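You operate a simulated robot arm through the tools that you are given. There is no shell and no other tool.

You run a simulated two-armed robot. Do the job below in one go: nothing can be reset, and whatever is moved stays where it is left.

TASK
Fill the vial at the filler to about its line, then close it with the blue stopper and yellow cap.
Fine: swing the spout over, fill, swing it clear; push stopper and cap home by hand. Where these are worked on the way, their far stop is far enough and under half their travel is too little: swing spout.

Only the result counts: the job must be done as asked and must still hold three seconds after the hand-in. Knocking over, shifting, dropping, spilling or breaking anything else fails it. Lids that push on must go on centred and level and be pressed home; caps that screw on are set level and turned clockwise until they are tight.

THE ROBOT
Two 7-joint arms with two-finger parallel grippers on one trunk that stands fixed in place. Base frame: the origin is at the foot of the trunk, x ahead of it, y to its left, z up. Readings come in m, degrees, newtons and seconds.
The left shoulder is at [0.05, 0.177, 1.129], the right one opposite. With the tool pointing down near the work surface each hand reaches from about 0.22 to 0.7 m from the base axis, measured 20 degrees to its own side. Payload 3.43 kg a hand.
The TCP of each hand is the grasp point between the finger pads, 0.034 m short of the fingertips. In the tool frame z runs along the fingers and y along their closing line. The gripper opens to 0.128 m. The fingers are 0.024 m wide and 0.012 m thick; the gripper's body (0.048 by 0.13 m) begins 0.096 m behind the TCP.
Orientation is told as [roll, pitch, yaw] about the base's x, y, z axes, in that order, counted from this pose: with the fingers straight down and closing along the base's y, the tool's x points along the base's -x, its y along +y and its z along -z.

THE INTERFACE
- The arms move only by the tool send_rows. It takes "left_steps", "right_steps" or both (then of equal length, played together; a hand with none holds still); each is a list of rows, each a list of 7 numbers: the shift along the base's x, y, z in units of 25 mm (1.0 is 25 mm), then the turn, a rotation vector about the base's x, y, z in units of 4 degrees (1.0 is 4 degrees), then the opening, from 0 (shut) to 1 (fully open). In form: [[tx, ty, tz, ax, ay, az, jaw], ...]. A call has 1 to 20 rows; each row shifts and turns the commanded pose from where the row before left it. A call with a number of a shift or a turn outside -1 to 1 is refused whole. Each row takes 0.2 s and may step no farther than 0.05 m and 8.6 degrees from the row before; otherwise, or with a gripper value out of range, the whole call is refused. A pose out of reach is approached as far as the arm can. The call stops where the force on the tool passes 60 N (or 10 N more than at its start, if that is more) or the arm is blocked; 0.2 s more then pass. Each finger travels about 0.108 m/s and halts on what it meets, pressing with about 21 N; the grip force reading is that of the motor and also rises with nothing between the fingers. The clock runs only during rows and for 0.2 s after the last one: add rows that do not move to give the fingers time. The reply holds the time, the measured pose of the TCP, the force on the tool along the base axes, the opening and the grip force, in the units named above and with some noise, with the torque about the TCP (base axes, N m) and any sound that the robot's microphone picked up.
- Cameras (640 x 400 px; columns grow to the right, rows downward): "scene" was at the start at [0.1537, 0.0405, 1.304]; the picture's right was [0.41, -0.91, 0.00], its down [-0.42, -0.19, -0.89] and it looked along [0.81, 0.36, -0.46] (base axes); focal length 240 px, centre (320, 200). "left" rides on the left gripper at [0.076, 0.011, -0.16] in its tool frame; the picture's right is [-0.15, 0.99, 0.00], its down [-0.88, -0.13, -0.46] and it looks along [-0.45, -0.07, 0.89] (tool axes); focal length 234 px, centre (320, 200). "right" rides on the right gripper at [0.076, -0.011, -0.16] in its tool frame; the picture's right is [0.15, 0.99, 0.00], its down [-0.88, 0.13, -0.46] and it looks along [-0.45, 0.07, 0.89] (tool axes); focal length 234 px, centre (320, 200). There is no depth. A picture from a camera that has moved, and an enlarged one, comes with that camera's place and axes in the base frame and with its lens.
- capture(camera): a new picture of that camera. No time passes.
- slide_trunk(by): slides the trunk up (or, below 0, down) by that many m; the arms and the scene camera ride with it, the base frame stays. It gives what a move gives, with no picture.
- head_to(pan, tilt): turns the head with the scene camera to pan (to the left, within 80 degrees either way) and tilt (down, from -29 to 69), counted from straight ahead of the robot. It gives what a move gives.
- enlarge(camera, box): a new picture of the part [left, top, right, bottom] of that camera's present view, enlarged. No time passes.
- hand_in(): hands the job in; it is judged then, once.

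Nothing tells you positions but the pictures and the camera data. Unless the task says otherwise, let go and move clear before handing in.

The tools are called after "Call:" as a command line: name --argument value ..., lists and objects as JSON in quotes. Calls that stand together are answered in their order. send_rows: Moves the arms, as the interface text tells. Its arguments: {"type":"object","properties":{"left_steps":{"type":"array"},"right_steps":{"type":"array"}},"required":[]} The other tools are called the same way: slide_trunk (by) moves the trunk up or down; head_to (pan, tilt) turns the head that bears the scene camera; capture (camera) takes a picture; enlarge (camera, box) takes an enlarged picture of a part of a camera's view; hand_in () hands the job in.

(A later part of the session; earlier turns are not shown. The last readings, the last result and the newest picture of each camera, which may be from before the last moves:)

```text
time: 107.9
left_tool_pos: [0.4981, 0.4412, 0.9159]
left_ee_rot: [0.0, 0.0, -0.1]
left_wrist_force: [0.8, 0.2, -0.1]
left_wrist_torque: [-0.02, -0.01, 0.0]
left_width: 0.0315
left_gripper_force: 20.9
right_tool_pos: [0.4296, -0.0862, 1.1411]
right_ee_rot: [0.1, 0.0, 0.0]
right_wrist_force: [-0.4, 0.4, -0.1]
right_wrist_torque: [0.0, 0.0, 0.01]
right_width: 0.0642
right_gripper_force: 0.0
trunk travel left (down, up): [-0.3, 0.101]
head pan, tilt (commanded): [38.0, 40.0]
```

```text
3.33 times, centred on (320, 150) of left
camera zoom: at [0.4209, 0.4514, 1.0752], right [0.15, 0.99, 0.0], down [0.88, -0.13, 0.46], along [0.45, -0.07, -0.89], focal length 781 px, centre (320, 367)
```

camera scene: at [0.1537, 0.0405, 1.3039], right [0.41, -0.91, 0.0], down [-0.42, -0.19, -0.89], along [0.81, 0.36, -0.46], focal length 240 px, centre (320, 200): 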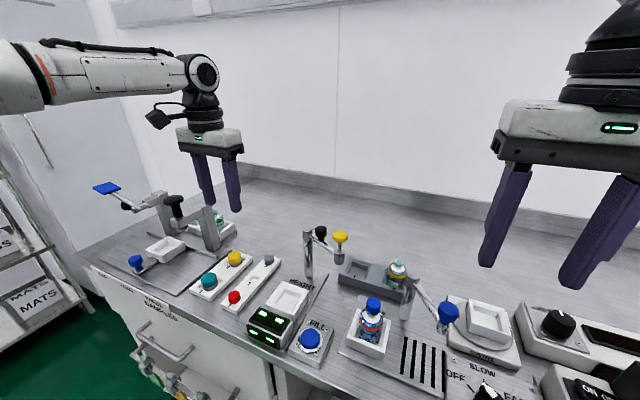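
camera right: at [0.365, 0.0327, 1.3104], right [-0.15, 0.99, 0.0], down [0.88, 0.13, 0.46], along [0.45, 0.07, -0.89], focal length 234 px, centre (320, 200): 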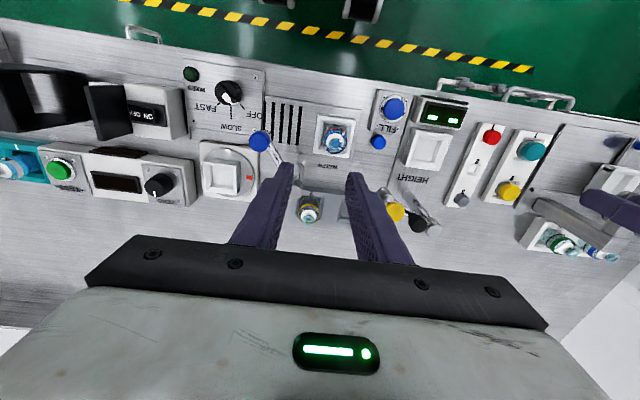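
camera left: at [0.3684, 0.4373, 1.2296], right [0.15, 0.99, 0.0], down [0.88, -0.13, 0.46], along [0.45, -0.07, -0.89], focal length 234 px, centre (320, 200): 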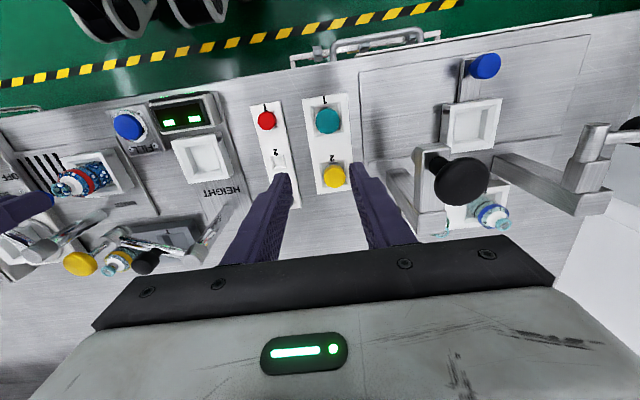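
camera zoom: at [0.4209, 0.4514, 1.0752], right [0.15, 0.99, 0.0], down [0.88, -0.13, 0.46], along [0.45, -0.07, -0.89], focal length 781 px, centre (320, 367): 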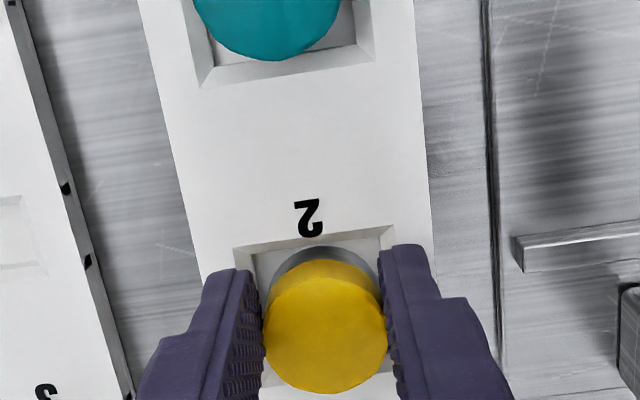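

The cap is gripped (31.5 mm wide), its centre about 4 mm beyond the hand's centre line as intended. I lift it and carry it toward the set-down spot.

Call:
send_rows --left_steps '[[0, 0, 0.12, 0, 0, 0, 0.2], [0, 0, 0.3, 0, 0, 0, 0.2], [0, 0, 0.8, 0, 0, 0, 0.2], [0, 0, 0.9, 0, 0, 0, 0.2], [0, 0, 0.9, 0, 0, 0, 0.2], [0, 0, 0.9, 0, 0, 0, 0.2], [0, 0, 0.9, 0, 0, 0, 0.2], [-0.159, -0.875, 0, 0, 0, 0, 0.2], [-0.159, -0.875, 0, 0, 0, 0, 0.2], [-0.159, -0.875, 0, 0, 0, 0, 0.2], [-0.159, -0.875, 0, 0, 0, 0, 0.2], [-0.159, -0.875, 0, 0, 0, 0, 0.2], [-0.159, -0.875, 0, 0, 0, 0, 0.2], [-0.159, -0.875, 0, 0, 0, 0, 0.2], [-0.159, -0.875, 0, 0, 0, 0, 0.2], [-0.159, -0.875, 0, 0, 0, 0, 0.2], [-0.159, -0.875, 0, 0, 0, 0, 0.2], [-0.159, -0.875, 0, 0, 0, 0, 0.2], [-0.159, -0.875, 0, 0, 0, 0, 0.2], [-0.159, -0.875, 0, 0, 0, 0, 0.2]]'

Call:
head_to --pan 22 --tilt 42

Call:
enlarge --camera "scene" --box '[270, 140, 400, 270]'

Call:
enlarge --camera "left" --box '[220, 80, 420, 230]'

Call:
enlarge --camera "right" --box '[400, 100, 560, 240]'

```text
time: 112.1
left_tool_pos: [0.4447, 0.1569, 1.0368]
left_ee_rot: [0.1, 0.0, 0.0]
left_wrist_force: [0.5, -0.1, -0.5]
left_wrist_torque: [-0.04, -0.01, -0.02]
left_width: 0.0314
left_gripper_force: 20.7
right_tool_pos: [0.4297, -0.0881, 1.1402]
right_ee_rot: [0.1, 0.0, -0.1]
right_wrist_force: [0.8, -0.1, -0.3]
right_wrist_torque: [0.01, 0.01, -0.01]
right_width: 0.0637
right_gripper_force: 0.0
trunk travel left (down, up): [-0.3, 0.101]
head pan, tilt (commanded): [38.0, 40.0]
```

```text
time: 112.9
left_tool_pos: [0.4457, 0.157, 1.0367]
left_ee_rot: [0.0, 0.0, 0.0]
left_wrist_force: [0.5, 0.3, 0.9]
left_wrist_torque: [0.02, -0.01, 0.01]
left_width: 0.0318
left_gripper_force: 20.8
right_tool_pos: [0.4293, -0.0883, 1.141]
right_ee_rot: [0.1, 0.0, -0.1]
right_wrist_force: [-0.3, 0.4, 0.5]
right_wrist_torque: [-0.03, 0.02, 0.01]
right_width: 0.0641
right_gripper_force: 0.0
trunk travel left (down, up): [-0.3, 0.101]
head pan, tilt (commanded): [22.0, 42.0]
```

```text
3.08 times, centred on (335, 205) of scene
camera zoom: at [0.1477, 0.0345, 1.2812], right [0.37, -0.93, 0.0], down [-0.62, -0.25, -0.74], along [0.69, 0.28, -0.67], focal length 738 px, centre (274, 185)
```

zoom: 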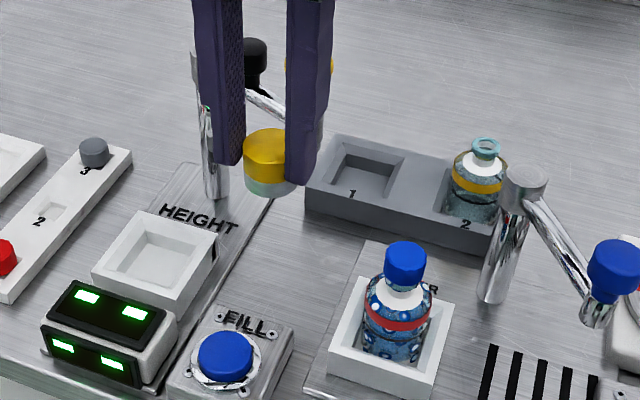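

```text
2.67 times, centred on (320, 155) of left
camera zoom: at [0.3674, 0.1684, 1.1962], right [0.15, 0.99, 0.0], down [0.88, -0.13, 0.46], along [0.45, -0.07, -0.89], focal length 624 px, centre (320, 320)
```

zoom: 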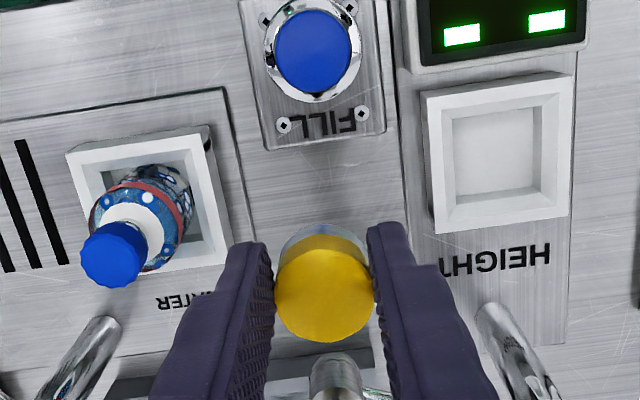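

```text
2.86 times, centred on (480, 170) of right
camera zoom: at [0.3553, -0.0982, 1.2995], right [-0.15, 0.99, 0.0], down [0.88, 0.13, 0.46], along [0.45, 0.07, -0.89], focal length 669 px, centre (-137, 286)
```

zoom: 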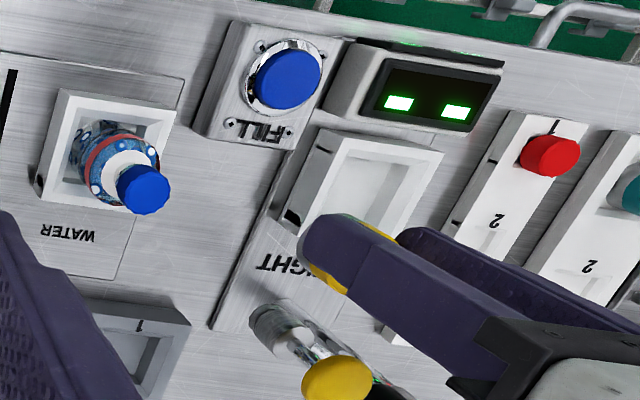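

The cap is held about 6.5 mm ahead of the hand's centre, so it will stand at about (0.452, 0.157), clear of the FILL box. I lower it toward the bench.

Call:
send_rows --left_steps '[[0, 0, -0.9, 0, 0, 0, 0.2], [0, 0, -0.9, 0, 0, 0, 0.2], [0, 0, -0.9, 0, 0, 0, 0.2], [0, 0, -0.9, 0, 0, 0, 0.2], [0, 0, -0.7, 0, 0, 0, 0.2], [0, 0, 0, 0, 0, 0, 0.2]]'

Call:
enlarge --camera "scene" --box '[290, 190, 360, 260]'

Call:
enlarge --camera "left" --box '[240, 90, 400, 210]'

Call:
enlarge --camera "right" --box '[430, 130, 560, 240]'

```text
time: 114.3
left_tool_pos: [0.4443, 0.1534, 0.9288]
left_ee_rot: [0.0, -0.1, 0.0]
left_wrist_force: [-0.4, 0.8, 0.4]
left_wrist_torque: [-0.01, 0.02, 0.02]
left_width: 0.0319
left_gripper_force: 21.0
right_tool_pos: [0.4306, -0.0873, 1.141]
right_ee_rot: [0.1, 0.0, -0.2]
right_wrist_force: [-0.6, 0.2, 0.4]
right_wrist_torque: [-0.06, 0.02, -0.01]
right_width: 0.0641
right_gripper_force: 0.0
trunk travel left (down, up): [-0.3, 0.101]
head pan, tilt (commanded): [22.0, 42.0]
```

```text
5.71 times, centred on (325, 225) of scene
camera zoom: at [0.1477, 0.0344, 1.2812], right [0.37, -0.93, 0.0], down [-0.62, -0.25, -0.74], along [0.69, 0.28, -0.67], focal length 1370 px, centre (291, 57)
```

zoom: 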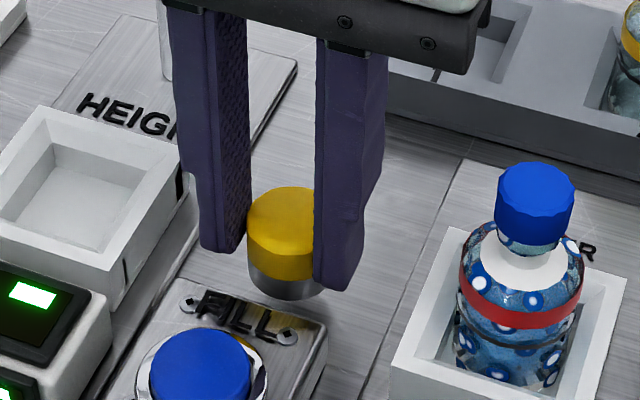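

```text
3.33 times, centred on (320, 150) of left
camera zoom: at [0.3662, 0.166, 1.0884], right [0.15, 0.99, 0.0], down [0.88, -0.13, 0.46], along [0.45, -0.07, -0.89], focal length 781 px, centre (320, 367)
```

zoom: 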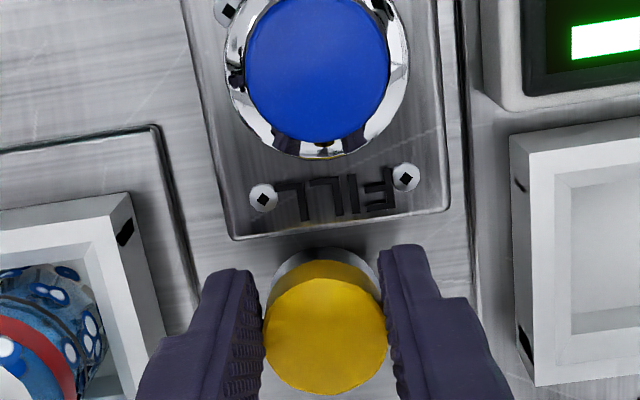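

```text
3.64 times, centred on (495, 185) of right
camera zoom: at [0.3552, -0.0982, 1.2995], right [-0.15, 0.99, 0.0], down [0.88, 0.13, 0.46], along [0.45, 0.07, -0.89], focal length 852 px, centre (-316, 254)
```

zoom: 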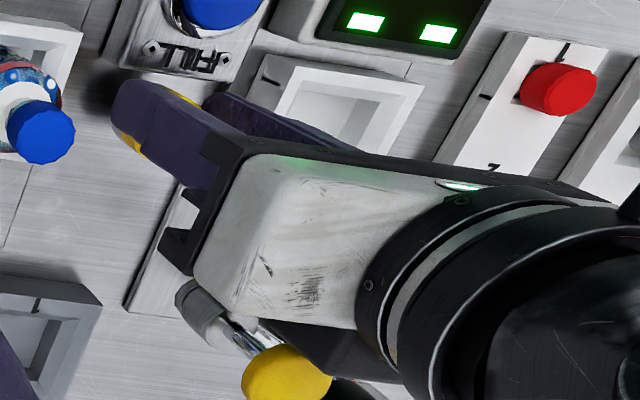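

No contact so far. I lower in small steps and watch the forces, mainly sideways ones.

Call:
send_rows --left_steps '[[0, 0.1, -0.12, 0, 0, 0, 0.2], [0, 0, -0.12, 0, 0, 0, 0.2], [0, 0, 0, 0, 0, 0, 0.2]]'

```text
time: 115.1
left_tool_pos: [0.4432, 0.1593, 0.9221]
left_ee_rot: [0.0, 0.0, 0.0]
left_wrist_force: [0.4, 0.0, 0.0]
left_wrist_torque: [-0.04, -0.05, -0.02]
left_width: 0.0316
left_gripper_force: 20.8
right_tool_pos: [0.43, -0.0879, 1.1413]
right_ee_rot: [0.0, -0.1, -0.1]
right_wrist_force: [-0.4, -0.7, 0.0]
right_wrist_torque: [0.01, 0.0, -0.01]
right_width: 0.0641
right_gripper_force: 0.0
trunk travel left (down, up): [-0.3, 0.101]
head pan, tilt (commanded): [22.0, 42.0]
```

Call:
send_rows --left_steps '[[0, 0, -0.1, 0, 0, 0, 0.2], [0, 0, -0.1, 0, 0, 0, 0.2], [0, 0, 0, 0, 0, 0, 0.2]]'

Call:
enlarge --camera "scene" --box '[290, 190, 360, 260]'

```text
time: 115.9
left_tool_pos: [0.445, 0.1579, 0.9176]
left_ee_rot: [0.0, -0.1, 0.0]
left_wrist_force: [-0.4, 0.4, -0.5]
left_wrist_torque: [0.02, 0.0, -0.03]
left_width: 0.0316
left_gripper_force: 21.0
right_tool_pos: [0.43, -0.0885, 1.1407]
right_ee_rot: [0.1, 0.0, 0.0]
right_wrist_force: [0.0, -0.5, -0.2]
right_wrist_torque: [-0.03, 0.02, 0.01]
right_width: 0.0641
right_gripper_force: 0.0
trunk travel left (down, up): [-0.3, 0.101]
head pan, tilt (commanded): [22.0, 42.0]
```

```text
5.71 times, centred on (325, 225) of scene
camera zoom: at [0.1477, 0.0345, 1.2812], right [0.37, -0.93, 0.0], down [-0.62, -0.25, -0.74], along [0.69, 0.28, -0.67], focal length 1370 px, centre (291, 57)
```

zoom: 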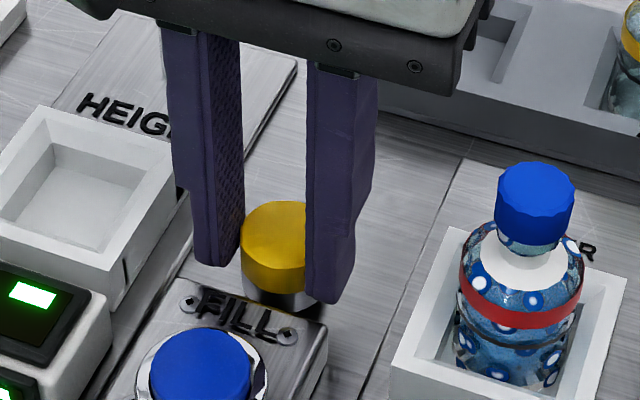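

Call:
send_rows --left_steps '[[0, 0, -0.08, 0, 0, 0, 0.2], [0, 0, -0.06, 0, 0, 0, 0.2], [0, 0, 0, 0, 0, 0, 0.2]]'

```text
time: 116.7
left_tool_pos: [0.4443, 0.159, 0.9143]
left_ee_rot: [-0.1, 0.0, 0.0]
left_wrist_force: [-0.7, -0.3, -0.1]
left_wrist_torque: [-0.02, -0.01, 0.01]
left_width: 0.0316
left_gripper_force: 20.6
right_tool_pos: [0.4293, -0.0867, 1.1405]
right_ee_rot: [0.2, 0.0, -0.1]
right_wrist_force: [0.2, 0.4, -0.3]
right_wrist_torque: [-0.02, 0.01, 0.0]
right_width: 0.0641
right_gripper_force: 0.1
trunk travel left (down, up): [-0.3, 0.101]
head pan, tilt (commanded): [22.0, 42.0]
```

Call:
send_rows --left_steps '[[0, 0, -0.06, 0, 0, 0, 0.2], [0, 0, -0.06, 0, 0, 0, 0.2], [0, 0, 0, 0, 0, 0, 0.2]]'

```text
time: 117.5
left_tool_pos: [0.4451, 0.1579, 0.911]
left_ee_rot: [0.0, 0.1, 0.0]
left_wrist_force: [0.3, 0.5, 0.4]
left_wrist_torque: [0.0, -0.02, -0.01]
left_width: 0.0316
left_gripper_force: 21.4
right_tool_pos: [0.4294, -0.088, 1.1402]
right_ee_rot: [0.1, -0.1, -0.2]
right_wrist_force: [0.5, 0.5, 0.7]
right_wrist_torque: [0.01, -0.01, 0.02]
right_width: 0.064
right_gripper_force: 0.0
trunk travel left (down, up): [-0.3, 0.101]
head pan, tilt (commanded): [22.0, 42.0]
```

Call:
send_rows --left_steps '[[0, 0, -0.06, 0, 0, 0, 0.2], [0, 0, -0.06, 0, 0, 0, 0.2], [0, 0, 0, 0, 0, 0, 0.2]]'

Call:
enlarge --camera "scene" --box '[300, 215, 345, 260]'

Call:
enlarge --camera "right" --box '[410, 130, 500, 210]'

```text
time: 118.3
left_tool_pos: [0.4437, 0.1581, 0.9107]
left_ee_rot: [-0.1, -0.1, 0.0]
left_wrist_force: [-3.0, 0.9, 12.3]
left_wrist_torque: [0.05, 0.07, 0.03]
left_width: 0.0314
left_gripper_force: 21.0
right_tool_pos: [0.4284, -0.0876, 1.1417]
right_ee_rot: [0.1, -0.1, -0.2]
right_wrist_force: [-0.2, 0.1, 0.2]
right_wrist_torque: [0.01, 0.02, 0.01]
right_width: 0.0641
right_gripper_force: 0.0
trunk travel left (down, up): [-0.3, 0.101]
head pan, tilt (commanded): [22.0, 42.0]
```

```text
8.89 times, centred on (322, 238) of scene
camera zoom: at [0.1465, 0.0342, 1.2816], right [0.37, -0.93, 0.0], down [-0.62, -0.25, -0.74], along [0.69, 0.28, -0.67], focal length 2131 px, centre (298, -133)
```

zoom: 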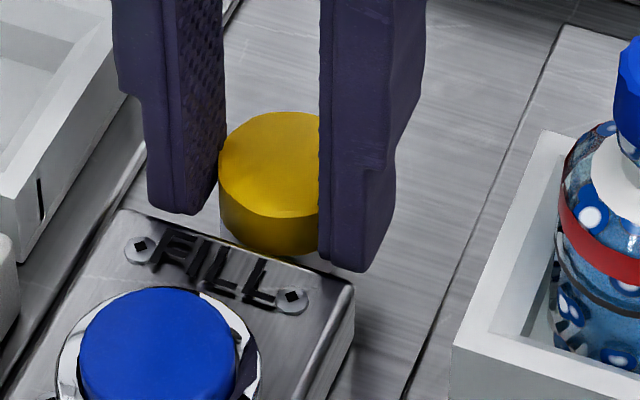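

```text
5.00 times, centred on (455, 170) of right
camera zoom: at [0.354, -0.0985, 1.3001], right [-0.15, 0.99, 0.0], down [0.88, 0.13, 0.46], along [0.45, 0.07, -0.89], focal length 1171 px, centre (-355, 350)
```

zoom: 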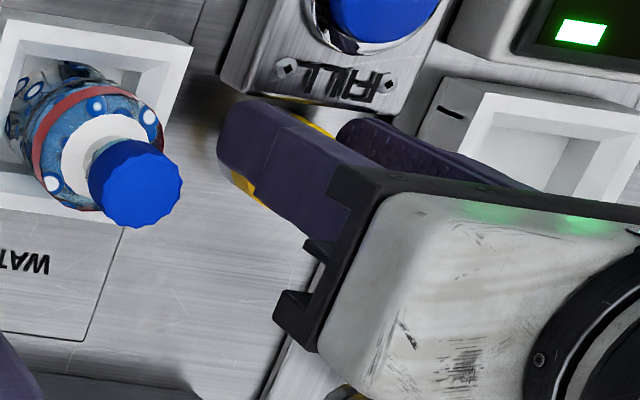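

The cap touches the bench (12 N up). I ease off, open just enough, and rise straight up.

Call:
send_rows --left_steps '[[0, 0, 0.05, 0, 0, 0, 0.2], [0, 0, 0, 0, 0, 0, 0.3], [0, 0, 0, 0, 0, 0, 0.36], [0, 0, 0, 0, 0, 0, 0.38], [0, 0, 0, 0, 0, 0, 0.38]]'

Call:
enlarge --camera "scene" --box '[300, 215, 345, 260]'

Call:
enlarge --camera "left" --box '[240, 90, 400, 210]'

```text
time: 119.5
left_tool_pos: [0.4458, 0.1589, 0.9113]
left_ee_rot: [0.0, -0.1, 0.0]
left_wrist_force: [-0.6, -0.2, 0.0]
left_wrist_torque: [-0.02, -0.03, 0.0]
left_width: 0.0485
left_gripper_force: 0.0
right_tool_pos: [0.431, -0.0868, 1.1407]
right_ee_rot: [0.0, 0.0, -0.2]
right_wrist_force: [-0.2, 0.5, 0.5]
right_wrist_torque: [-0.01, 0.07, -0.01]
right_width: 0.0641
right_gripper_force: 0.0
trunk travel left (down, up): [-0.3, 0.101]
head pan, tilt (commanded): [22.0, 42.0]
```

```text
8.89 times, centred on (322, 238) of scene
camera zoom: at [0.1478, 0.0345, 1.2812], right [0.37, -0.93, 0.0], down [-0.62, -0.25, -0.74], along [0.69, 0.28, -0.67], focal length 2131 px, centre (298, -133)
```

zoom: 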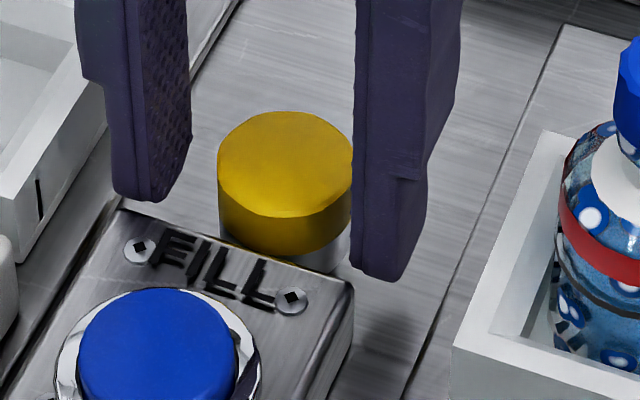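

```text
3.33 times, centred on (320, 150) of left
camera zoom: at [0.368, 0.1703, 1.0696], right [0.15, 0.99, 0.0], down [0.88, -0.13, 0.46], along [0.45, -0.07, -0.89], focal length 781 px, centre (320, 367)
```

zoom: 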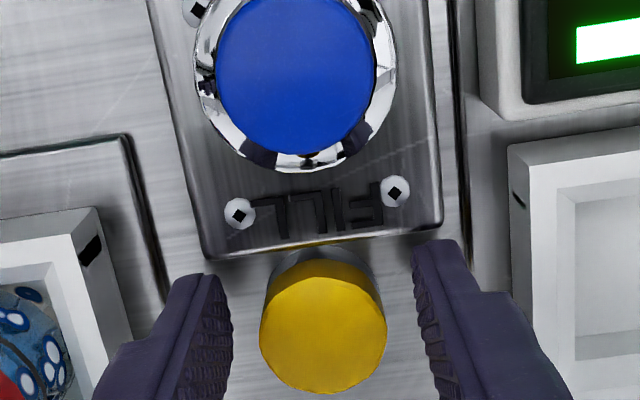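

The cap stands upright at about (0.4515, 0.1585). The left hand rises and withdraws; then the right hand comes over at a lower height where it can reach.

Call:
send_rows --left_steps '[[0, 0, 0.4, 0, 0, 0, 0.38], [0, 0, 0.8, 0, 0, 0, 0.38], [0, 0, 0.9, 0, 0, 0, 0.38], [0, 0, 0.9, 0, 0, 0, 0.38], [0, 0, 0.9, 0, 0, 0, 0.38], [0, 0, 0.9, 0, 0, 0, 0.38], [0, 0, 0.9, 0, 0, 0, 0.38], [0, 0.9, 0.3, 0, 0, 0, 0.38], [0, 0.9, 0.3, 0, 0, 0, 0.38], [0, 0.9, 0.3, 0, 0, 0, 0.38], [0, 0.9, 0.3, 0, 0, 0, 0.38], [0, 0.9, 0.3, 0, 0, 0, 0.38], [-0.3, 0.9, 0.3, 0, 0, 0, 0.38], [-0.3, 0.9, 0.3, 0, 0, 0, 0.38], [-0.3, 0.9, 0, 0, 0, 0, 0.38], [-0.3, 0.9, 0, 0, 0, 0, 0.38], [-0.3, 0.9, 0, 0, 0, 0, 0.38], [0, 0.9, 0, 0, 0, 0, 0.38], [0, 0, 0, 0, 0, 0, 0.38]]'

Call:
send_rows --right_steps '[[0.06, 0.85, -0.15, 0, 0, 0, 0.42], [0.06, 0.85, -0.15, 0, 0, 0, 0.42], [0.06, 0.85, -0.15, 0, 0, 0, 0.42], [0.06, 0.85, -0.15, 0, 0, 0, 0.42], [0.06, 0.85, -0.15, 0, 0, 0, 0.42], [0.06, 0.85, -0.15, 0, 0, 0, 0.42], [0.06, 0.85, -0.15, 0, 0, 0, 0.42], [0.06, 0.85, -0.15, 0, 0, 0, 0.42], [0.06, 0.85, -0.15, 0, 0, 0, 0.42], [0.04, 0.7, -0.15, 0, 0, 0, 0.42], [0, 0, -0.8, 0, 0, 0, 0.42], [0, 0, -0.8, 0, 0, 0, 0.42], [0, 0, -0.8, 0, 0, 0, 0.42], [0, 0.3, 0, 0, 0, 0, 0.42], [0, 0.3, 0, 0, 0, 0, 0.42], [0, 0.3, 0, 0, 0, 0, 0.42], [0, 0.3, 0, 0, 0, 0, 0.42], [0, 0, 0, 0, 0, 0, 0.42]]'

Call:
enlarge --camera "right" --box '[240, 90, 400, 210]'

Call:
enlarge --camera "scene" --box '[270, 140, 400, 270]'

```text
time: 123.5
left_tool_pos: [0.4074, 0.4073, 1.1007]
left_ee_rot: [0.1, 0.0, 0.1]
left_wrist_force: [0.8, -0.2, 0.3]
left_wrist_torque: [0.0, 0.01, -0.01]
left_width: 0.0485
left_gripper_force: 0.0
right_tool_pos: [0.4282, -0.0879, 1.1412]
right_ee_rot: [0.1, 0.0, 0.1]
right_wrist_force: [0.0, 0.0, 0.1]
right_wrist_torque: [0.0, -0.05, -0.01]
right_width: 0.0642
right_gripper_force: 0.1
trunk travel left (down, up): [-0.3, 0.101]
head pan, tilt (commanded): [22.0, 42.0]
```

```text
time: 127.3
left_tool_pos: [0.4073, 0.4059, 1.1022]
left_ee_rot: [0.0, 0.0, -0.1]
left_wrist_force: [-0.3, 0.7, 0.2]
left_wrist_torque: [-0.01, -0.02, 0.02]
left_width: 0.0486
left_gripper_force: 0.1
right_tool_pos: [0.4508, 0.1437, 1.0465]
right_ee_rot: [0.3, 0.0, -1.0]
right_wrist_force: [-1.1, 0.4, -0.1]
right_wrist_torque: [0.0, 0.0, 0.01]
right_width: 0.054
right_gripper_force: 0.1
trunk travel left (down, up): [-0.3, 0.101]
head pan, tilt (commanded): [22.0, 42.0]
```

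```text
3.33 times, centred on (320, 150) of right
camera zoom: at [0.3766, 0.1341, 1.2053], right [-0.13, 0.99, 0.0], down [0.88, 0.11, 0.46], along [0.45, 0.06, -0.89], focal length 781 px, centre (320, 367)
```

zoom: 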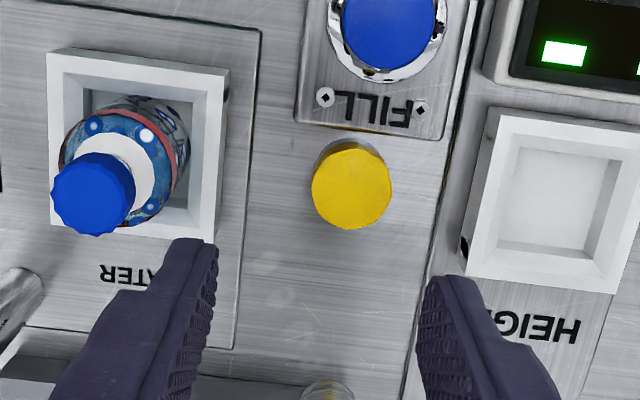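

```text
3.08 times, centred on (335, 205) of scene
camera zoom: at [0.1476, 0.0346, 1.2812], right [0.37, -0.93, 0.0], down [-0.62, -0.25, -0.74], along [0.69, 0.28, -0.67], focal length 738 px, centre (274, 185)
```

zoom: 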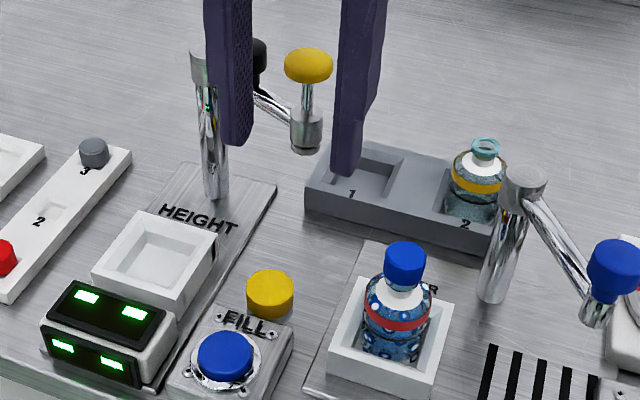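

The right hand is near the cap but still 15 mm short in y. I come lower while completing the move.

Call:
send_rows --right_steps '[[-0.16, 0, -0.6, 0, 0, 0, 0.42], [0, 0.2, -0.6, 0, 0, 0, 0.42], [0, 0.2, -0.4, 0, 0, 0, 0.42], [0, 0.2, 0, 0, 0, 0, 0.42], [0, 0, 0, 0, 0, 0, 0.42]]'

Call:
enlarge --camera "right" --box '[240, 90, 400, 210]'

Call:
enlarge --camera "scene" --box '[270, 140, 400, 270]'

```text
time: 128.5
left_tool_pos: [0.4085, 0.4058, 1.0995]
left_ee_rot: [-0.1, 0.0, 0.1]
left_wrist_force: [-0.4, -0.1, -0.6]
left_wrist_torque: [-0.01, -0.01, 0.02]
left_width: 0.0484
left_gripper_force: 0.1
right_tool_pos: [0.4549, 0.1516, 1.0089]
right_ee_rot: [0.6, -0.1, -2.1]
right_wrist_force: [0.1, 0.0, 0.3]
right_wrist_torque: [0.0, -0.04, 0.02]
right_width: 0.0534
right_gripper_force: 0.1
trunk travel left (down, up): [-0.3, 0.101]
head pan, tilt (commanded): [22.0, 42.0]
```

```text
3.33 times, centred on (320, 150) of right
camera zoom: at [0.3798, 0.1435, 1.1673], right [-0.11, 0.99, 0.01], down [0.88, 0.09, 0.46], along [0.45, 0.06, -0.89], focal length 781 px, centre (320, 367)
```

zoom: 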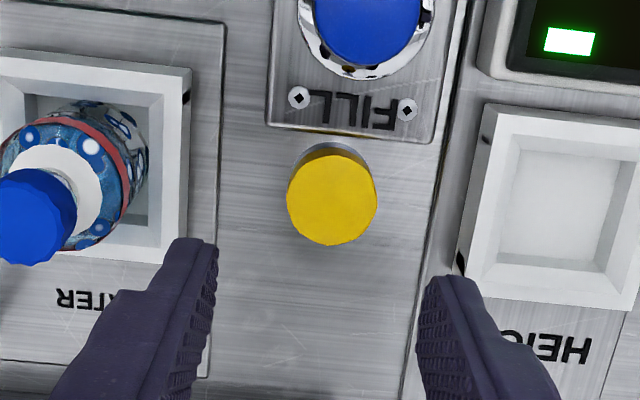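

```text
3.08 times, centred on (335, 205) of scene
camera zoom: at [0.1477, 0.0345, 1.2812], right [0.37, -0.93, 0.0], down [-0.62, -0.25, -0.74], along [0.69, 0.28, -0.67], focal length 738 px, centre (274, 185)
```

zoom: 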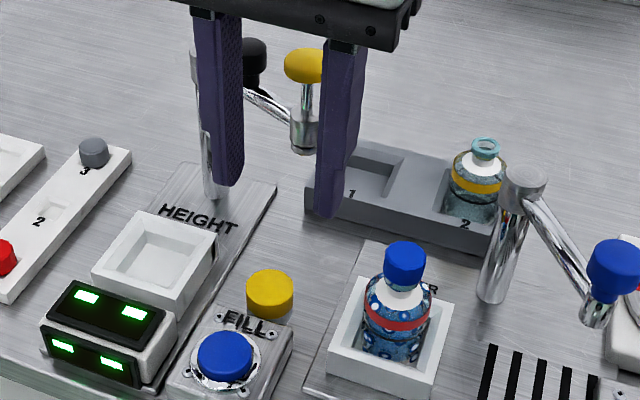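

Call:
send_rows --right_steps '[[0, 0, -0.5, 0, 0, 0, 0.42], [0, 0, -0.4, 0, 0, 0, 0.42], [0, 0, 0, 0, 0, 0, 0.42]]'

```text
time: 129.3
left_tool_pos: [0.408, 0.4069, 1.101]
left_ee_rot: [0.1, 0.1, 0.0]
left_wrist_force: [0.5, -1.2, 0.3]
left_wrist_torque: [-0.03, -0.02, 0.01]
left_width: 0.0485
left_gripper_force: 0.1
right_tool_pos: [0.4489, 0.1578, 0.9847]
right_ee_rot: [0.3, -0.1, -1.0]
right_wrist_force: [-0.7, -0.5, 0.6]
right_wrist_torque: [-0.04, 0.01, 0.0]
right_width: 0.0538
right_gripper_force: 0.1
trunk travel left (down, up): [-0.3, 0.101]
head pan, tilt (commanded): [22.0, 42.0]
```

Call:
send_rows --right_steps '[[0, 0, -0.4, 0, 0, 0, 0.42], [0, 0, -0.4, 0, 0, 0, 0.42], [0, 0, 0, 0, 0, 0, 0.42]]'

Call:
enlarge --camera "right" --box '[240, 90, 400, 210]'

Call:
enlarge --camera "scene" --box '[270, 140, 400, 270]'

```text
time: 130.1
left_tool_pos: [0.408, 0.4071, 1.1008]
left_ee_rot: [-0.1, 0.0, 0.0]
left_wrist_force: [-0.4, -0.2, -0.4]
left_wrist_torque: [-0.01, -0.02, 0.01]
left_width: 0.0488
left_gripper_force: 0.1
right_tool_pos: [0.4458, 0.1608, 0.9643]
right_ee_rot: [0.3, 0.0, -0.8]
right_wrist_force: [0.0, -0.2, 0.4]
right_wrist_torque: [-0.01, 0.02, -0.07]
right_width: 0.0536
right_gripper_force: 0.1
trunk travel left (down, up): [-0.3, 0.101]
head pan, tilt (commanded): [22.0, 42.0]
```

```text
3.33 times, centred on (320, 150) of right
camera zoom: at [0.3715, 0.1508, 1.1228], right [-0.13, 0.99, 0.0], down [0.88, 0.12, 0.46], along [0.45, 0.06, -0.89], focal length 781 px, centre (320, 367)
```

zoom: 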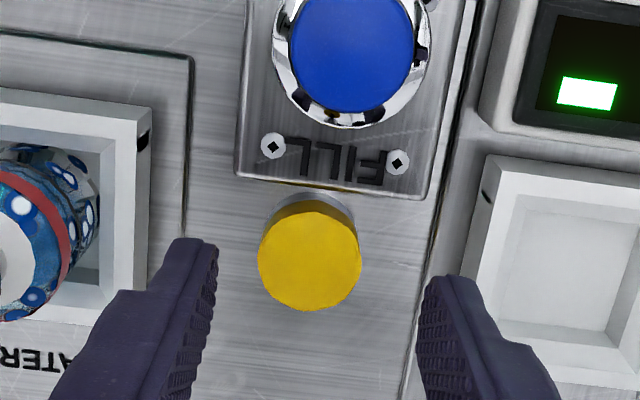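

```text
3.08 times, centred on (335, 205) of scene
camera zoom: at [0.1477, 0.0344, 1.2812], right [0.37, -0.93, 0.0], down [-0.62, -0.25, -0.74], along [0.69, 0.28, -0.67], focal length 738 px, centre (274, 185)
```

zoom: 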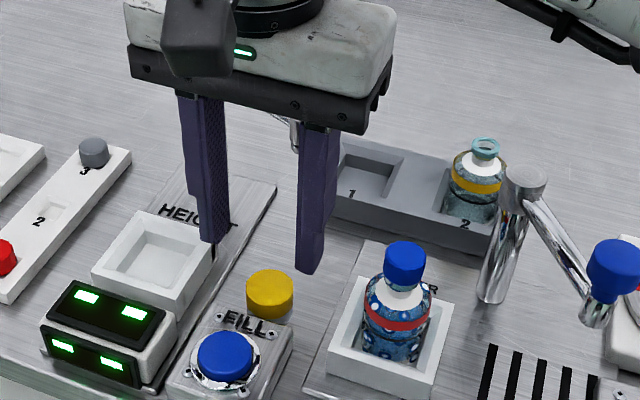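

The hand has settled at (0.446, 0.161, 0.964); the cap's centre is at about (0.4545, 0.159). I correct slightly and lower further in steps.

Call:
send_rows --right_steps '[[0.05, -0.06, -0.4, 0, 0, 0, 0.42], [0, 0, -0.5, 0, 0, 0, 0.42], [0, 0, -0.3, 0, 0, 0, 0.42], [0, 0, 0, 0, 0, 0, 0.42]]'

Call:
enlarge --camera "right" --box '[240, 90, 400, 210]'

Call:
enlarge --camera "scene" --box '[290, 190, 360, 260]'

```text
time: 131.1
left_tool_pos: [0.4078, 0.4061, 1.101]
left_ee_rot: [0.0, 0.0, 0.1]
left_wrist_force: [0.0, -0.7, -0.3]
left_wrist_torque: [0.0, 0.0, 0.03]
left_width: 0.0488
left_gripper_force: 0.0
right_tool_pos: [0.4407, 0.1632, 0.9329]
right_ee_rot: [0.0, 0.0, 0.0]
right_wrist_force: [0.6, -0.2, -0.1]
right_wrist_torque: [0.02, -0.01, -0.01]
right_width: 0.0541
right_gripper_force: 0.0
trunk travel left (down, up): [-0.3, 0.101]
head pan, tilt (commanded): [22.0, 42.0]
```

```text
3.33 times, centred on (320, 150) of right
camera zoom: at [0.367, 0.153, 1.0913], right [-0.15, 0.99, 0.0], down [0.88, 0.13, 0.45], along [0.45, 0.07, -0.89], focal length 781 px, centre (320, 367)
```

zoom: 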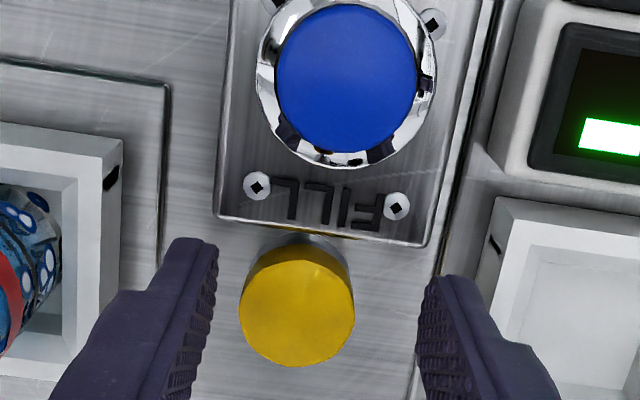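

```text
5.71 times, centred on (325, 225) of scene
camera zoom: at [0.1477, 0.0344, 1.2812], right [0.37, -0.93, 0.0], down [-0.62, -0.25, -0.74], along [0.69, 0.28, -0.67], focal length 1370 px, centre (291, 57)
```

zoom: 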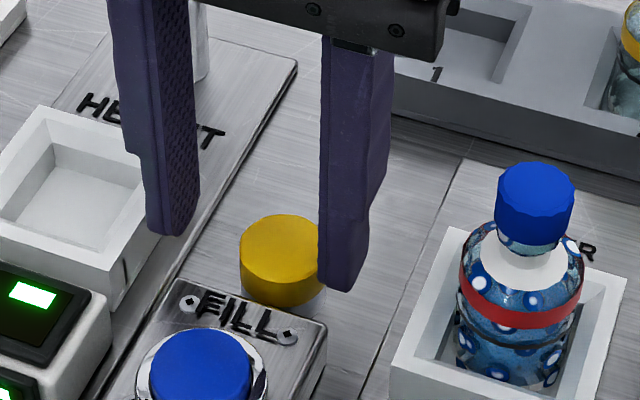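

The pose has settled exactly now; the cap is 14 mm ahead and 4 mm to the right of the hand. I shift to (0.4478, 0.159) before the last descent.

Call:
send_rows --right_steps '[[0.14, -0.16, 0, 0, 0, 0, 0.42], [0.14, 0, 0, 0, 0, 0, 0.42], [0, 0, 0, 0, 0, 0, 0.42]]'

Call:
enlarge --camera "right" --box '[240, 90, 400, 210]'

```text
time: 131.9
left_tool_pos: [0.4084, 0.4071, 1.101]
left_ee_rot: [0.0, 0.0, 0.0]
left_wrist_force: [-0.5, -0.4, -0.4]
left_wrist_torque: [0.02, 0.03, 0.03]
left_width: 0.0486
left_gripper_force: 0.0
right_tool_pos: [0.4491, 0.1598, 0.9321]
right_ee_rot: [0.0, 0.1, 0.1]
right_wrist_force: [-0.8, 0.6, 0.2]
right_wrist_torque: [-0.02, -0.13, -0.02]
right_width: 0.0538
right_gripper_force: 0.2
trunk travel left (down, up): [-0.3, 0.101]
head pan, tilt (commanded): [22.0, 42.0]
```

```text
3.33 times, centred on (320, 150) of right
camera zoom: at [0.3738, 0.1498, 1.0917], right [-0.15, 0.99, 0.0], down [0.88, 0.13, 0.46], along [0.45, 0.07, -0.89], focal length 781 px, centre (320, 367)
```

zoom: 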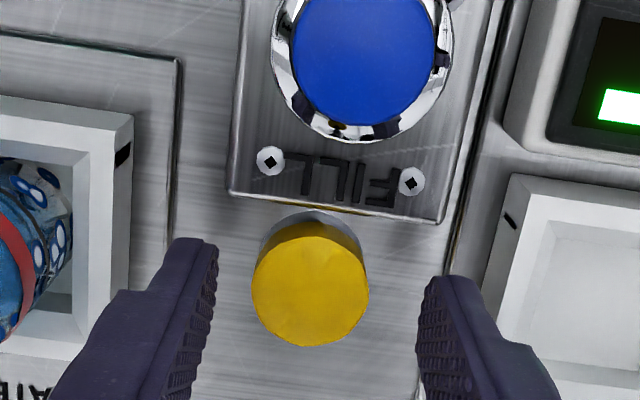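

A slight torque hints the hand's bulge is just touching the gauge's knob at x = 0.449, so I back off 3 mm first and then lower.

Call:
send_rows --right_steps '[[-0.12, 0, 0, 0, 0, 0, 0.42], [0, 0, 0, 0, 0, 0, 0.42]]'

```text
time: 132.5
left_tool_pos: [0.4086, 0.4074, 1.1004]
left_ee_rot: [0.0, 0.0, 0.0]
left_wrist_force: [0.3, 0.1, -0.4]
left_wrist_torque: [0.01, 0.04, 0.01]
left_width: 0.0484
left_gripper_force: 0.1
right_tool_pos: [0.4451, 0.1596, 0.9323]
right_ee_rot: [0.1, 0.1, -0.1]
right_wrist_force: [0.1, 0.2, -0.5]
right_wrist_torque: [-0.01, -0.03, -0.02]
right_width: 0.0538
right_gripper_force: 0.1
trunk travel left (down, up): [-0.3, 0.101]
head pan, tilt (commanded): [22.0, 42.0]
```

Call:
send_rows --right_steps '[[0, 0, -0.3, 0, 0, 0, 0.42], [0, 0, -0.3, 0, 0, 0, 0.42], [0, 0, -0.22, 0, 0, 0, 0.42], [0, 0, 0, 0, 0, 0, 0.42]]'

Call:
enlarge --camera "right" --box '[240, 90, 400, 210]'

Call:
enlarge --camera "scene" --box '[290, 190, 360, 260]'

```text
time: 133.5
left_tool_pos: [0.4074, 0.4061, 1.1007]
left_ee_rot: [-0.1, 0.0, -0.1]
left_wrist_force: [-0.1, -0.4, 0.7]
left_wrist_torque: [0.0, -0.01, -0.01]
left_width: 0.0485
left_gripper_force: 0.1
right_tool_pos: [0.4463, 0.1588, 0.9112]
right_ee_rot: [0.2, 0.1, -0.1]
right_wrist_force: [-0.3, 1.0, -0.2]
right_wrist_torque: [-0.04, 0.01, 0.04]
right_width: 0.0538
right_gripper_force: 0.0
trunk travel left (down, up): [-0.3, 0.101]
head pan, tilt (commanded): [22.0, 42.0]
```

```text
3.33 times, centred on (320, 150) of right
camera zoom: at [0.3723, 0.1488, 1.0705], right [-0.15, 0.99, 0.0], down [0.88, 0.13, 0.46], along [0.45, 0.07, -0.89], focal length 781 px, centre (320, 367)
```

zoom: 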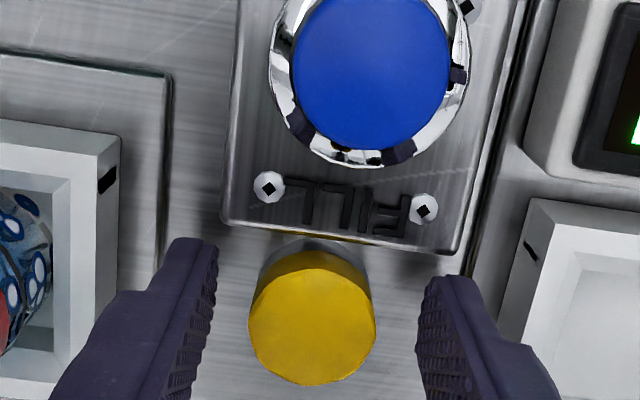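

```text
5.71 times, centred on (325, 225) of scene
camera zoom: at [0.1477, 0.0345, 1.2812], right [0.37, -0.93, 0.0], down [-0.62, -0.25, -0.74], along [0.69, 0.28, -0.67], focal length 1370 px, centre (291, 57)
```

zoom: 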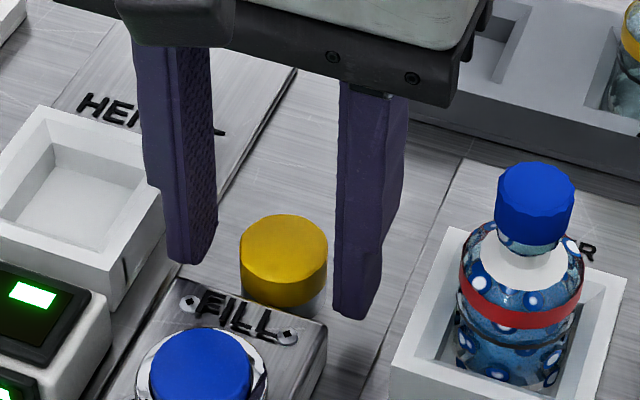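

The cap is between the fingers, nothing touching. I close the grip.

Call:
send_rows --right_steps '[[0, 0, 0, 0, 0, 0, 0.34], [0, 0, 0, 0, 0, 0, 0.28], [0, 0, 0, 0, 0, 0, 0.2], [0, 0, 0, 0, 0, 0, 0.2], [0, 0, 0, 0, 0, 0, 0.2]]'

Call:
enlarge --camera "right" --box '[240, 90, 400, 210]'

Call:
enlarge --camera "scene" --box '[290, 190, 360, 260]'

```text
time: 134.7
left_tool_pos: [0.4084, 0.4078, 1.1004]
left_ee_rot: [0.0, 0.0, 0.0]
left_wrist_force: [0.2, 0.2, 0.4]
left_wrist_torque: [-0.02, 0.02, 0.01]
left_width: 0.0488
left_gripper_force: 0.0
right_tool_pos: [0.4456, 0.1591, 0.9119]
right_ee_rot: [0.1, 0.0, 0.1]
right_wrist_force: [0.1, 0.7, 0.5]
right_wrist_torque: [0.0, 0.02, -0.01]
right_width: 0.0317
right_gripper_force: 20.5
trunk travel left (down, up): [-0.3, 0.101]
head pan, tilt (commanded): [22.0, 42.0]
```

```text
3.33 times, centred on (320, 150) of right
camera zoom: at [0.3722, 0.1489, 1.0706], right [-0.15, 0.99, 0.0], down [0.88, 0.13, 0.46], along [0.45, 0.07, -0.89], focal length 781 px, centre (320, 367)
```

zoom: 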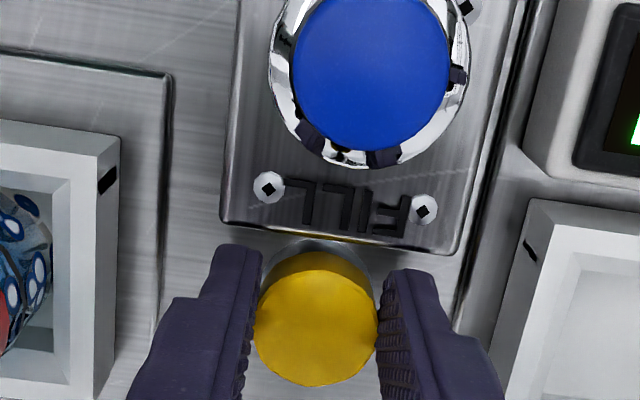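

```text
5.71 times, centred on (325, 225) of scene
camera zoom: at [0.1477, 0.0345, 1.2812], right [0.37, -0.93, 0.0], down [-0.62, -0.25, -0.74], along [0.69, 0.28, -0.67], focal length 1370 px, centre (291, 57)
```

zoom: 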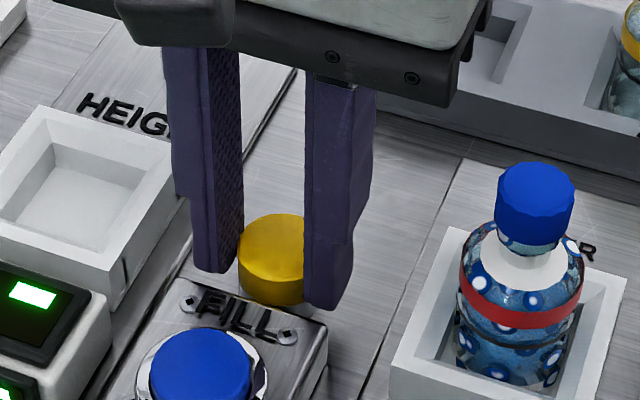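

Cap gripped (31.7 mm). I lift it, step right, rise above stopper height and move over the vial.

Call:
send_rows --right_steps '[[0, 0, 0.12, 0, 0, 0, 0.2], [0, 0, 0.3, 0, 0, 0, 0.2], [0, 0, 0.8, 0, 0, 0, 0.2], [0, 0, 0.9, 0, 0, 0, 0.2], [0, 0, 0.8, 0, 0, 0, 0.2], [0, -0.58, 0, 0, 0, 0, 0.2], [0, -0.58, 0, 0, 0, 0, 0.2], [0, 0, 0.9, 0, 0, 0, 0.2], [0, 0, 0.9, 0, 0, 0, 0.2], [-0.05, -0.6, 0, 0, 0, 0, 0.2], [-0.05, -0.6, 0, 0, 0, 0, 0.2], [-0.05, -0.6, 0, 0, 0, 0, 0.2], [-0.05, -0.6, 0, 0, 0, 0, 0.2], [0, 0, 0, 0, 0, 0, 0.2]]'

Call:
head_to --pan 12 --tilt 40

Call:
enlarge --camera "scene" --box '[280, 180, 380, 280]'

Call:
enlarge --camera "right" --box '[250, 100, 390, 205]'

```text
time: 137.7
left_tool_pos: [0.4082, 0.4055, 1.102]
left_ee_rot: [0.0, 0.0, 0.1]
left_wrist_force: [-0.7, 0.0, -0.8]
left_wrist_torque: [0.03, 0.0, -0.01]
left_width: 0.0485
left_gripper_force: 0.0
right_tool_pos: [0.4417, 0.0699, 1.0304]
right_ee_rot: [0.1, 0.0, 0.0]
right_wrist_force: [-0.4, 0.7, 0.9]
right_wrist_torque: [-0.03, 0.0, -0.01]
right_width: 0.0315
right_gripper_force: 21.1
trunk travel left (down, up): [-0.3, 0.101]
head pan, tilt (commanded): [22.0, 42.0]
```

```text
time: 138.4
left_tool_pos: [0.408, 0.4066, 1.1017]
left_ee_rot: [-0.1, -0.1, 0.0]
left_wrist_force: [-0.3, 1.0, -0.3]
left_wrist_torque: [0.01, 0.02, 0.01]
left_width: 0.0486
left_gripper_force: 0.0
right_tool_pos: [0.4413, 0.0699, 1.0303]
right_ee_rot: [0.1, 0.0, -0.1]
right_wrist_force: [0.2, -0.2, 0.2]
right_wrist_torque: [-0.03, -0.01, 0.01]
right_width: 0.0317
right_gripper_force: 20.4
trunk travel left (down, up): [-0.3, 0.101]
head pan, tilt (commanded): [12.0, 40.0]
```

```text
4.00 times, centred on (330, 230) of scene
camera zoom: at [0.1534, 0.0209, 1.2841], right [0.21, -0.98, 0.0], down [-0.63, -0.13, -0.77], along [0.75, 0.16, -0.64], focal length 959 px, centre (280, 80)
```

zoom: 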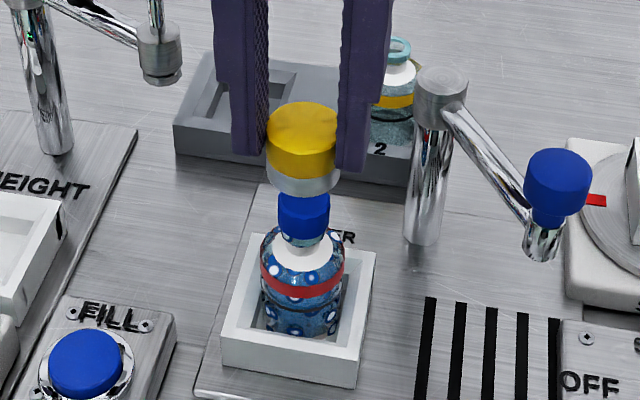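

```text
3.81 times, centred on (320, 152) of right
camera zoom: at [0.3671, 0.0596, 1.1894], right [-0.15, 0.99, 0.0], down [0.88, 0.13, 0.46], along [0.45, 0.07, -0.89], focal length 892 px, centre (320, 381)
```

zoom: 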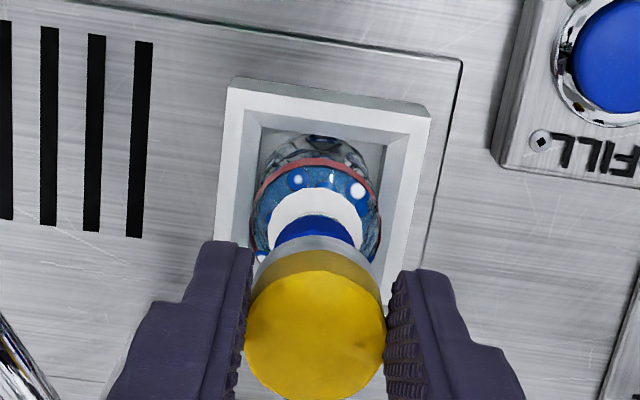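

The cap hangs right above the stopper, within about 1 mm in both views. I lower it to a few millimetres above the stopper and compare again closely.

Call:
send_rows --right_steps '[[-0.02, -0.02, -0.3, 0, 0, 0, 0.2], [0, 0, -0.3, 0, 0, 0, 0.2], [0, 0, 0, 0, 0, 0, 0.2]]'

Call:
enlarge --camera "scene" --box '[305, 195, 350, 255]'

Call:
enlarge --camera "right" --box '[270, 110, 370, 205]'

```text
time: 139.2
left_tool_pos: [0.4079, 0.4063, 1.1008]
left_ee_rot: [0.0, 0.0, -0.1]
left_wrist_force: [-0.8, 0.0, 0.4]
left_wrist_torque: [-0.02, 0.01, -0.02]
left_width: 0.0489
left_gripper_force: 0.0
right_tool_pos: [0.4404, 0.0698, 1.014]
right_ee_rot: [0.2, 0.0, -0.1]
right_wrist_force: [0.2, 0.4, -0.6]
right_wrist_torque: [0.02, -0.01, 0.0]
right_width: 0.0315
right_gripper_force: 21.6
trunk travel left (down, up): [-0.3, 0.101]
head pan, tilt (commanded): [12.0, 40.0]
```

```text
6.67 times, centred on (328, 225) of scene
camera zoom: at [0.1534, 0.0208, 1.2842], right [0.21, -0.98, 0.0], down [-0.63, -0.13, -0.77], along [0.75, 0.16, -0.64], focal length 1598 px, centre (270, 33)
```

zoom: 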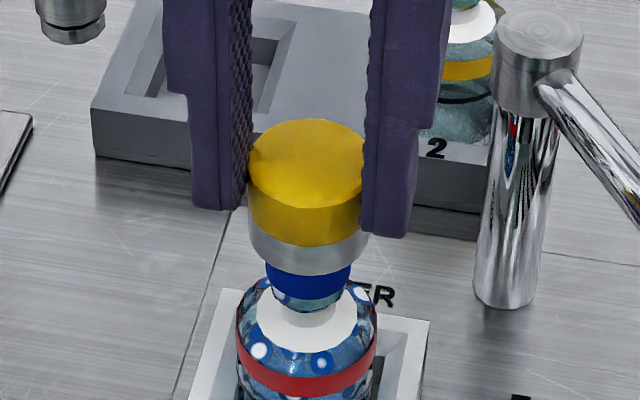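

```text
4.21 times, centred on (320, 158) of right
camera zoom: at [0.3657, 0.0589, 1.173], right [-0.15, 0.99, 0.0], down [0.88, 0.13, 0.46], along [0.45, 0.07, -0.89], focal length 986 px, centre (320, 379)
```

zoom: 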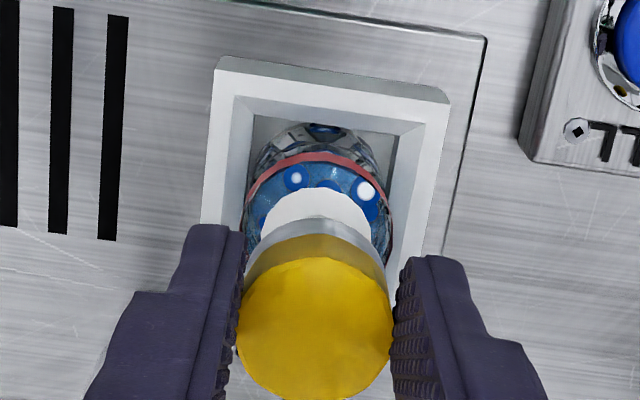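

Aligned within about half a millimetre in y and about 1 mm in x. With a small x correction I lower the cap over the stopper in steps, watching the force.

Call:
send_rows --right_steps '[[0.03, 0, -0.1, 0, 0, 0, 0.2], [0, 0, -0.1, 0, 0, 0, 0.2], [0, 0, -0.1, 0, 0, 0, 0.2], [0, 0, 0, 0, 0, 0, 0.2]]'

Call:
enlarge --camera "scene" --box '[305, 195, 350, 255]'

Call:
enlarge --camera "right" --box '[270, 110, 370, 205]'

```text
time: 140.2
left_tool_pos: [0.4073, 0.4065, 1.1004]
left_ee_rot: [0.0, 0.1, 0.1]
left_wrist_force: [-0.4, 0.9, -0.2]
left_wrist_torque: [-0.04, -0.01, 0.04]
left_width: 0.0488
left_gripper_force: 0.0
right_tool_pos: [0.4404, 0.0703, 1.0077]
right_ee_rot: [0.0, 0.0, 0.0]
right_wrist_force: [1.0, 1.4, 0.1]
right_wrist_torque: [0.01, 0.0, -0.01]
right_width: 0.0317
right_gripper_force: 20.6
trunk travel left (down, up): [-0.3, 0.101]
head pan, tilt (commanded): [12.0, 40.0]
```

```text
6.67 times, centred on (328, 225) of scene
camera zoom: at [0.1533, 0.0208, 1.2842], right [0.21, -0.98, 0.0], down [-0.63, -0.13, -0.77], along [0.75, 0.16, -0.64], focal length 1598 px, centre (270, 33)
```

zoom: 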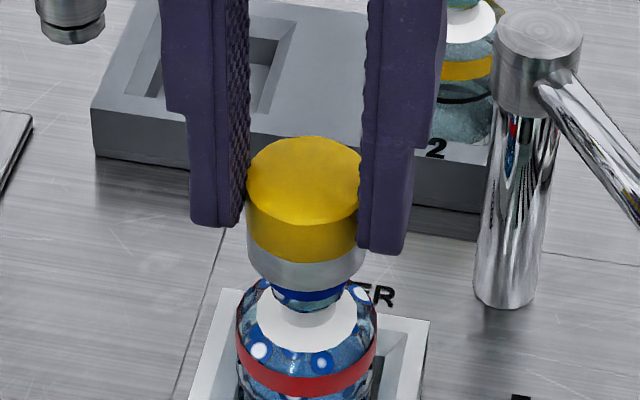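

```text
4.21 times, centred on (320, 158) of right
camera zoom: at [0.3659, 0.0596, 1.1664], right [-0.15, 0.99, 0.0], down [0.88, 0.13, 0.46], along [0.45, 0.07, -0.89], focal length 986 px, centre (320, 379)
```

zoom: 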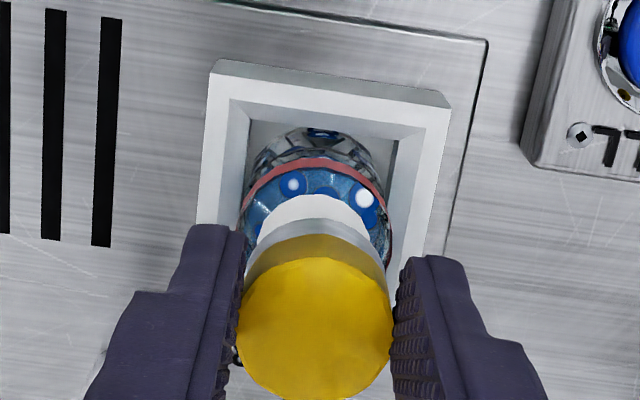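

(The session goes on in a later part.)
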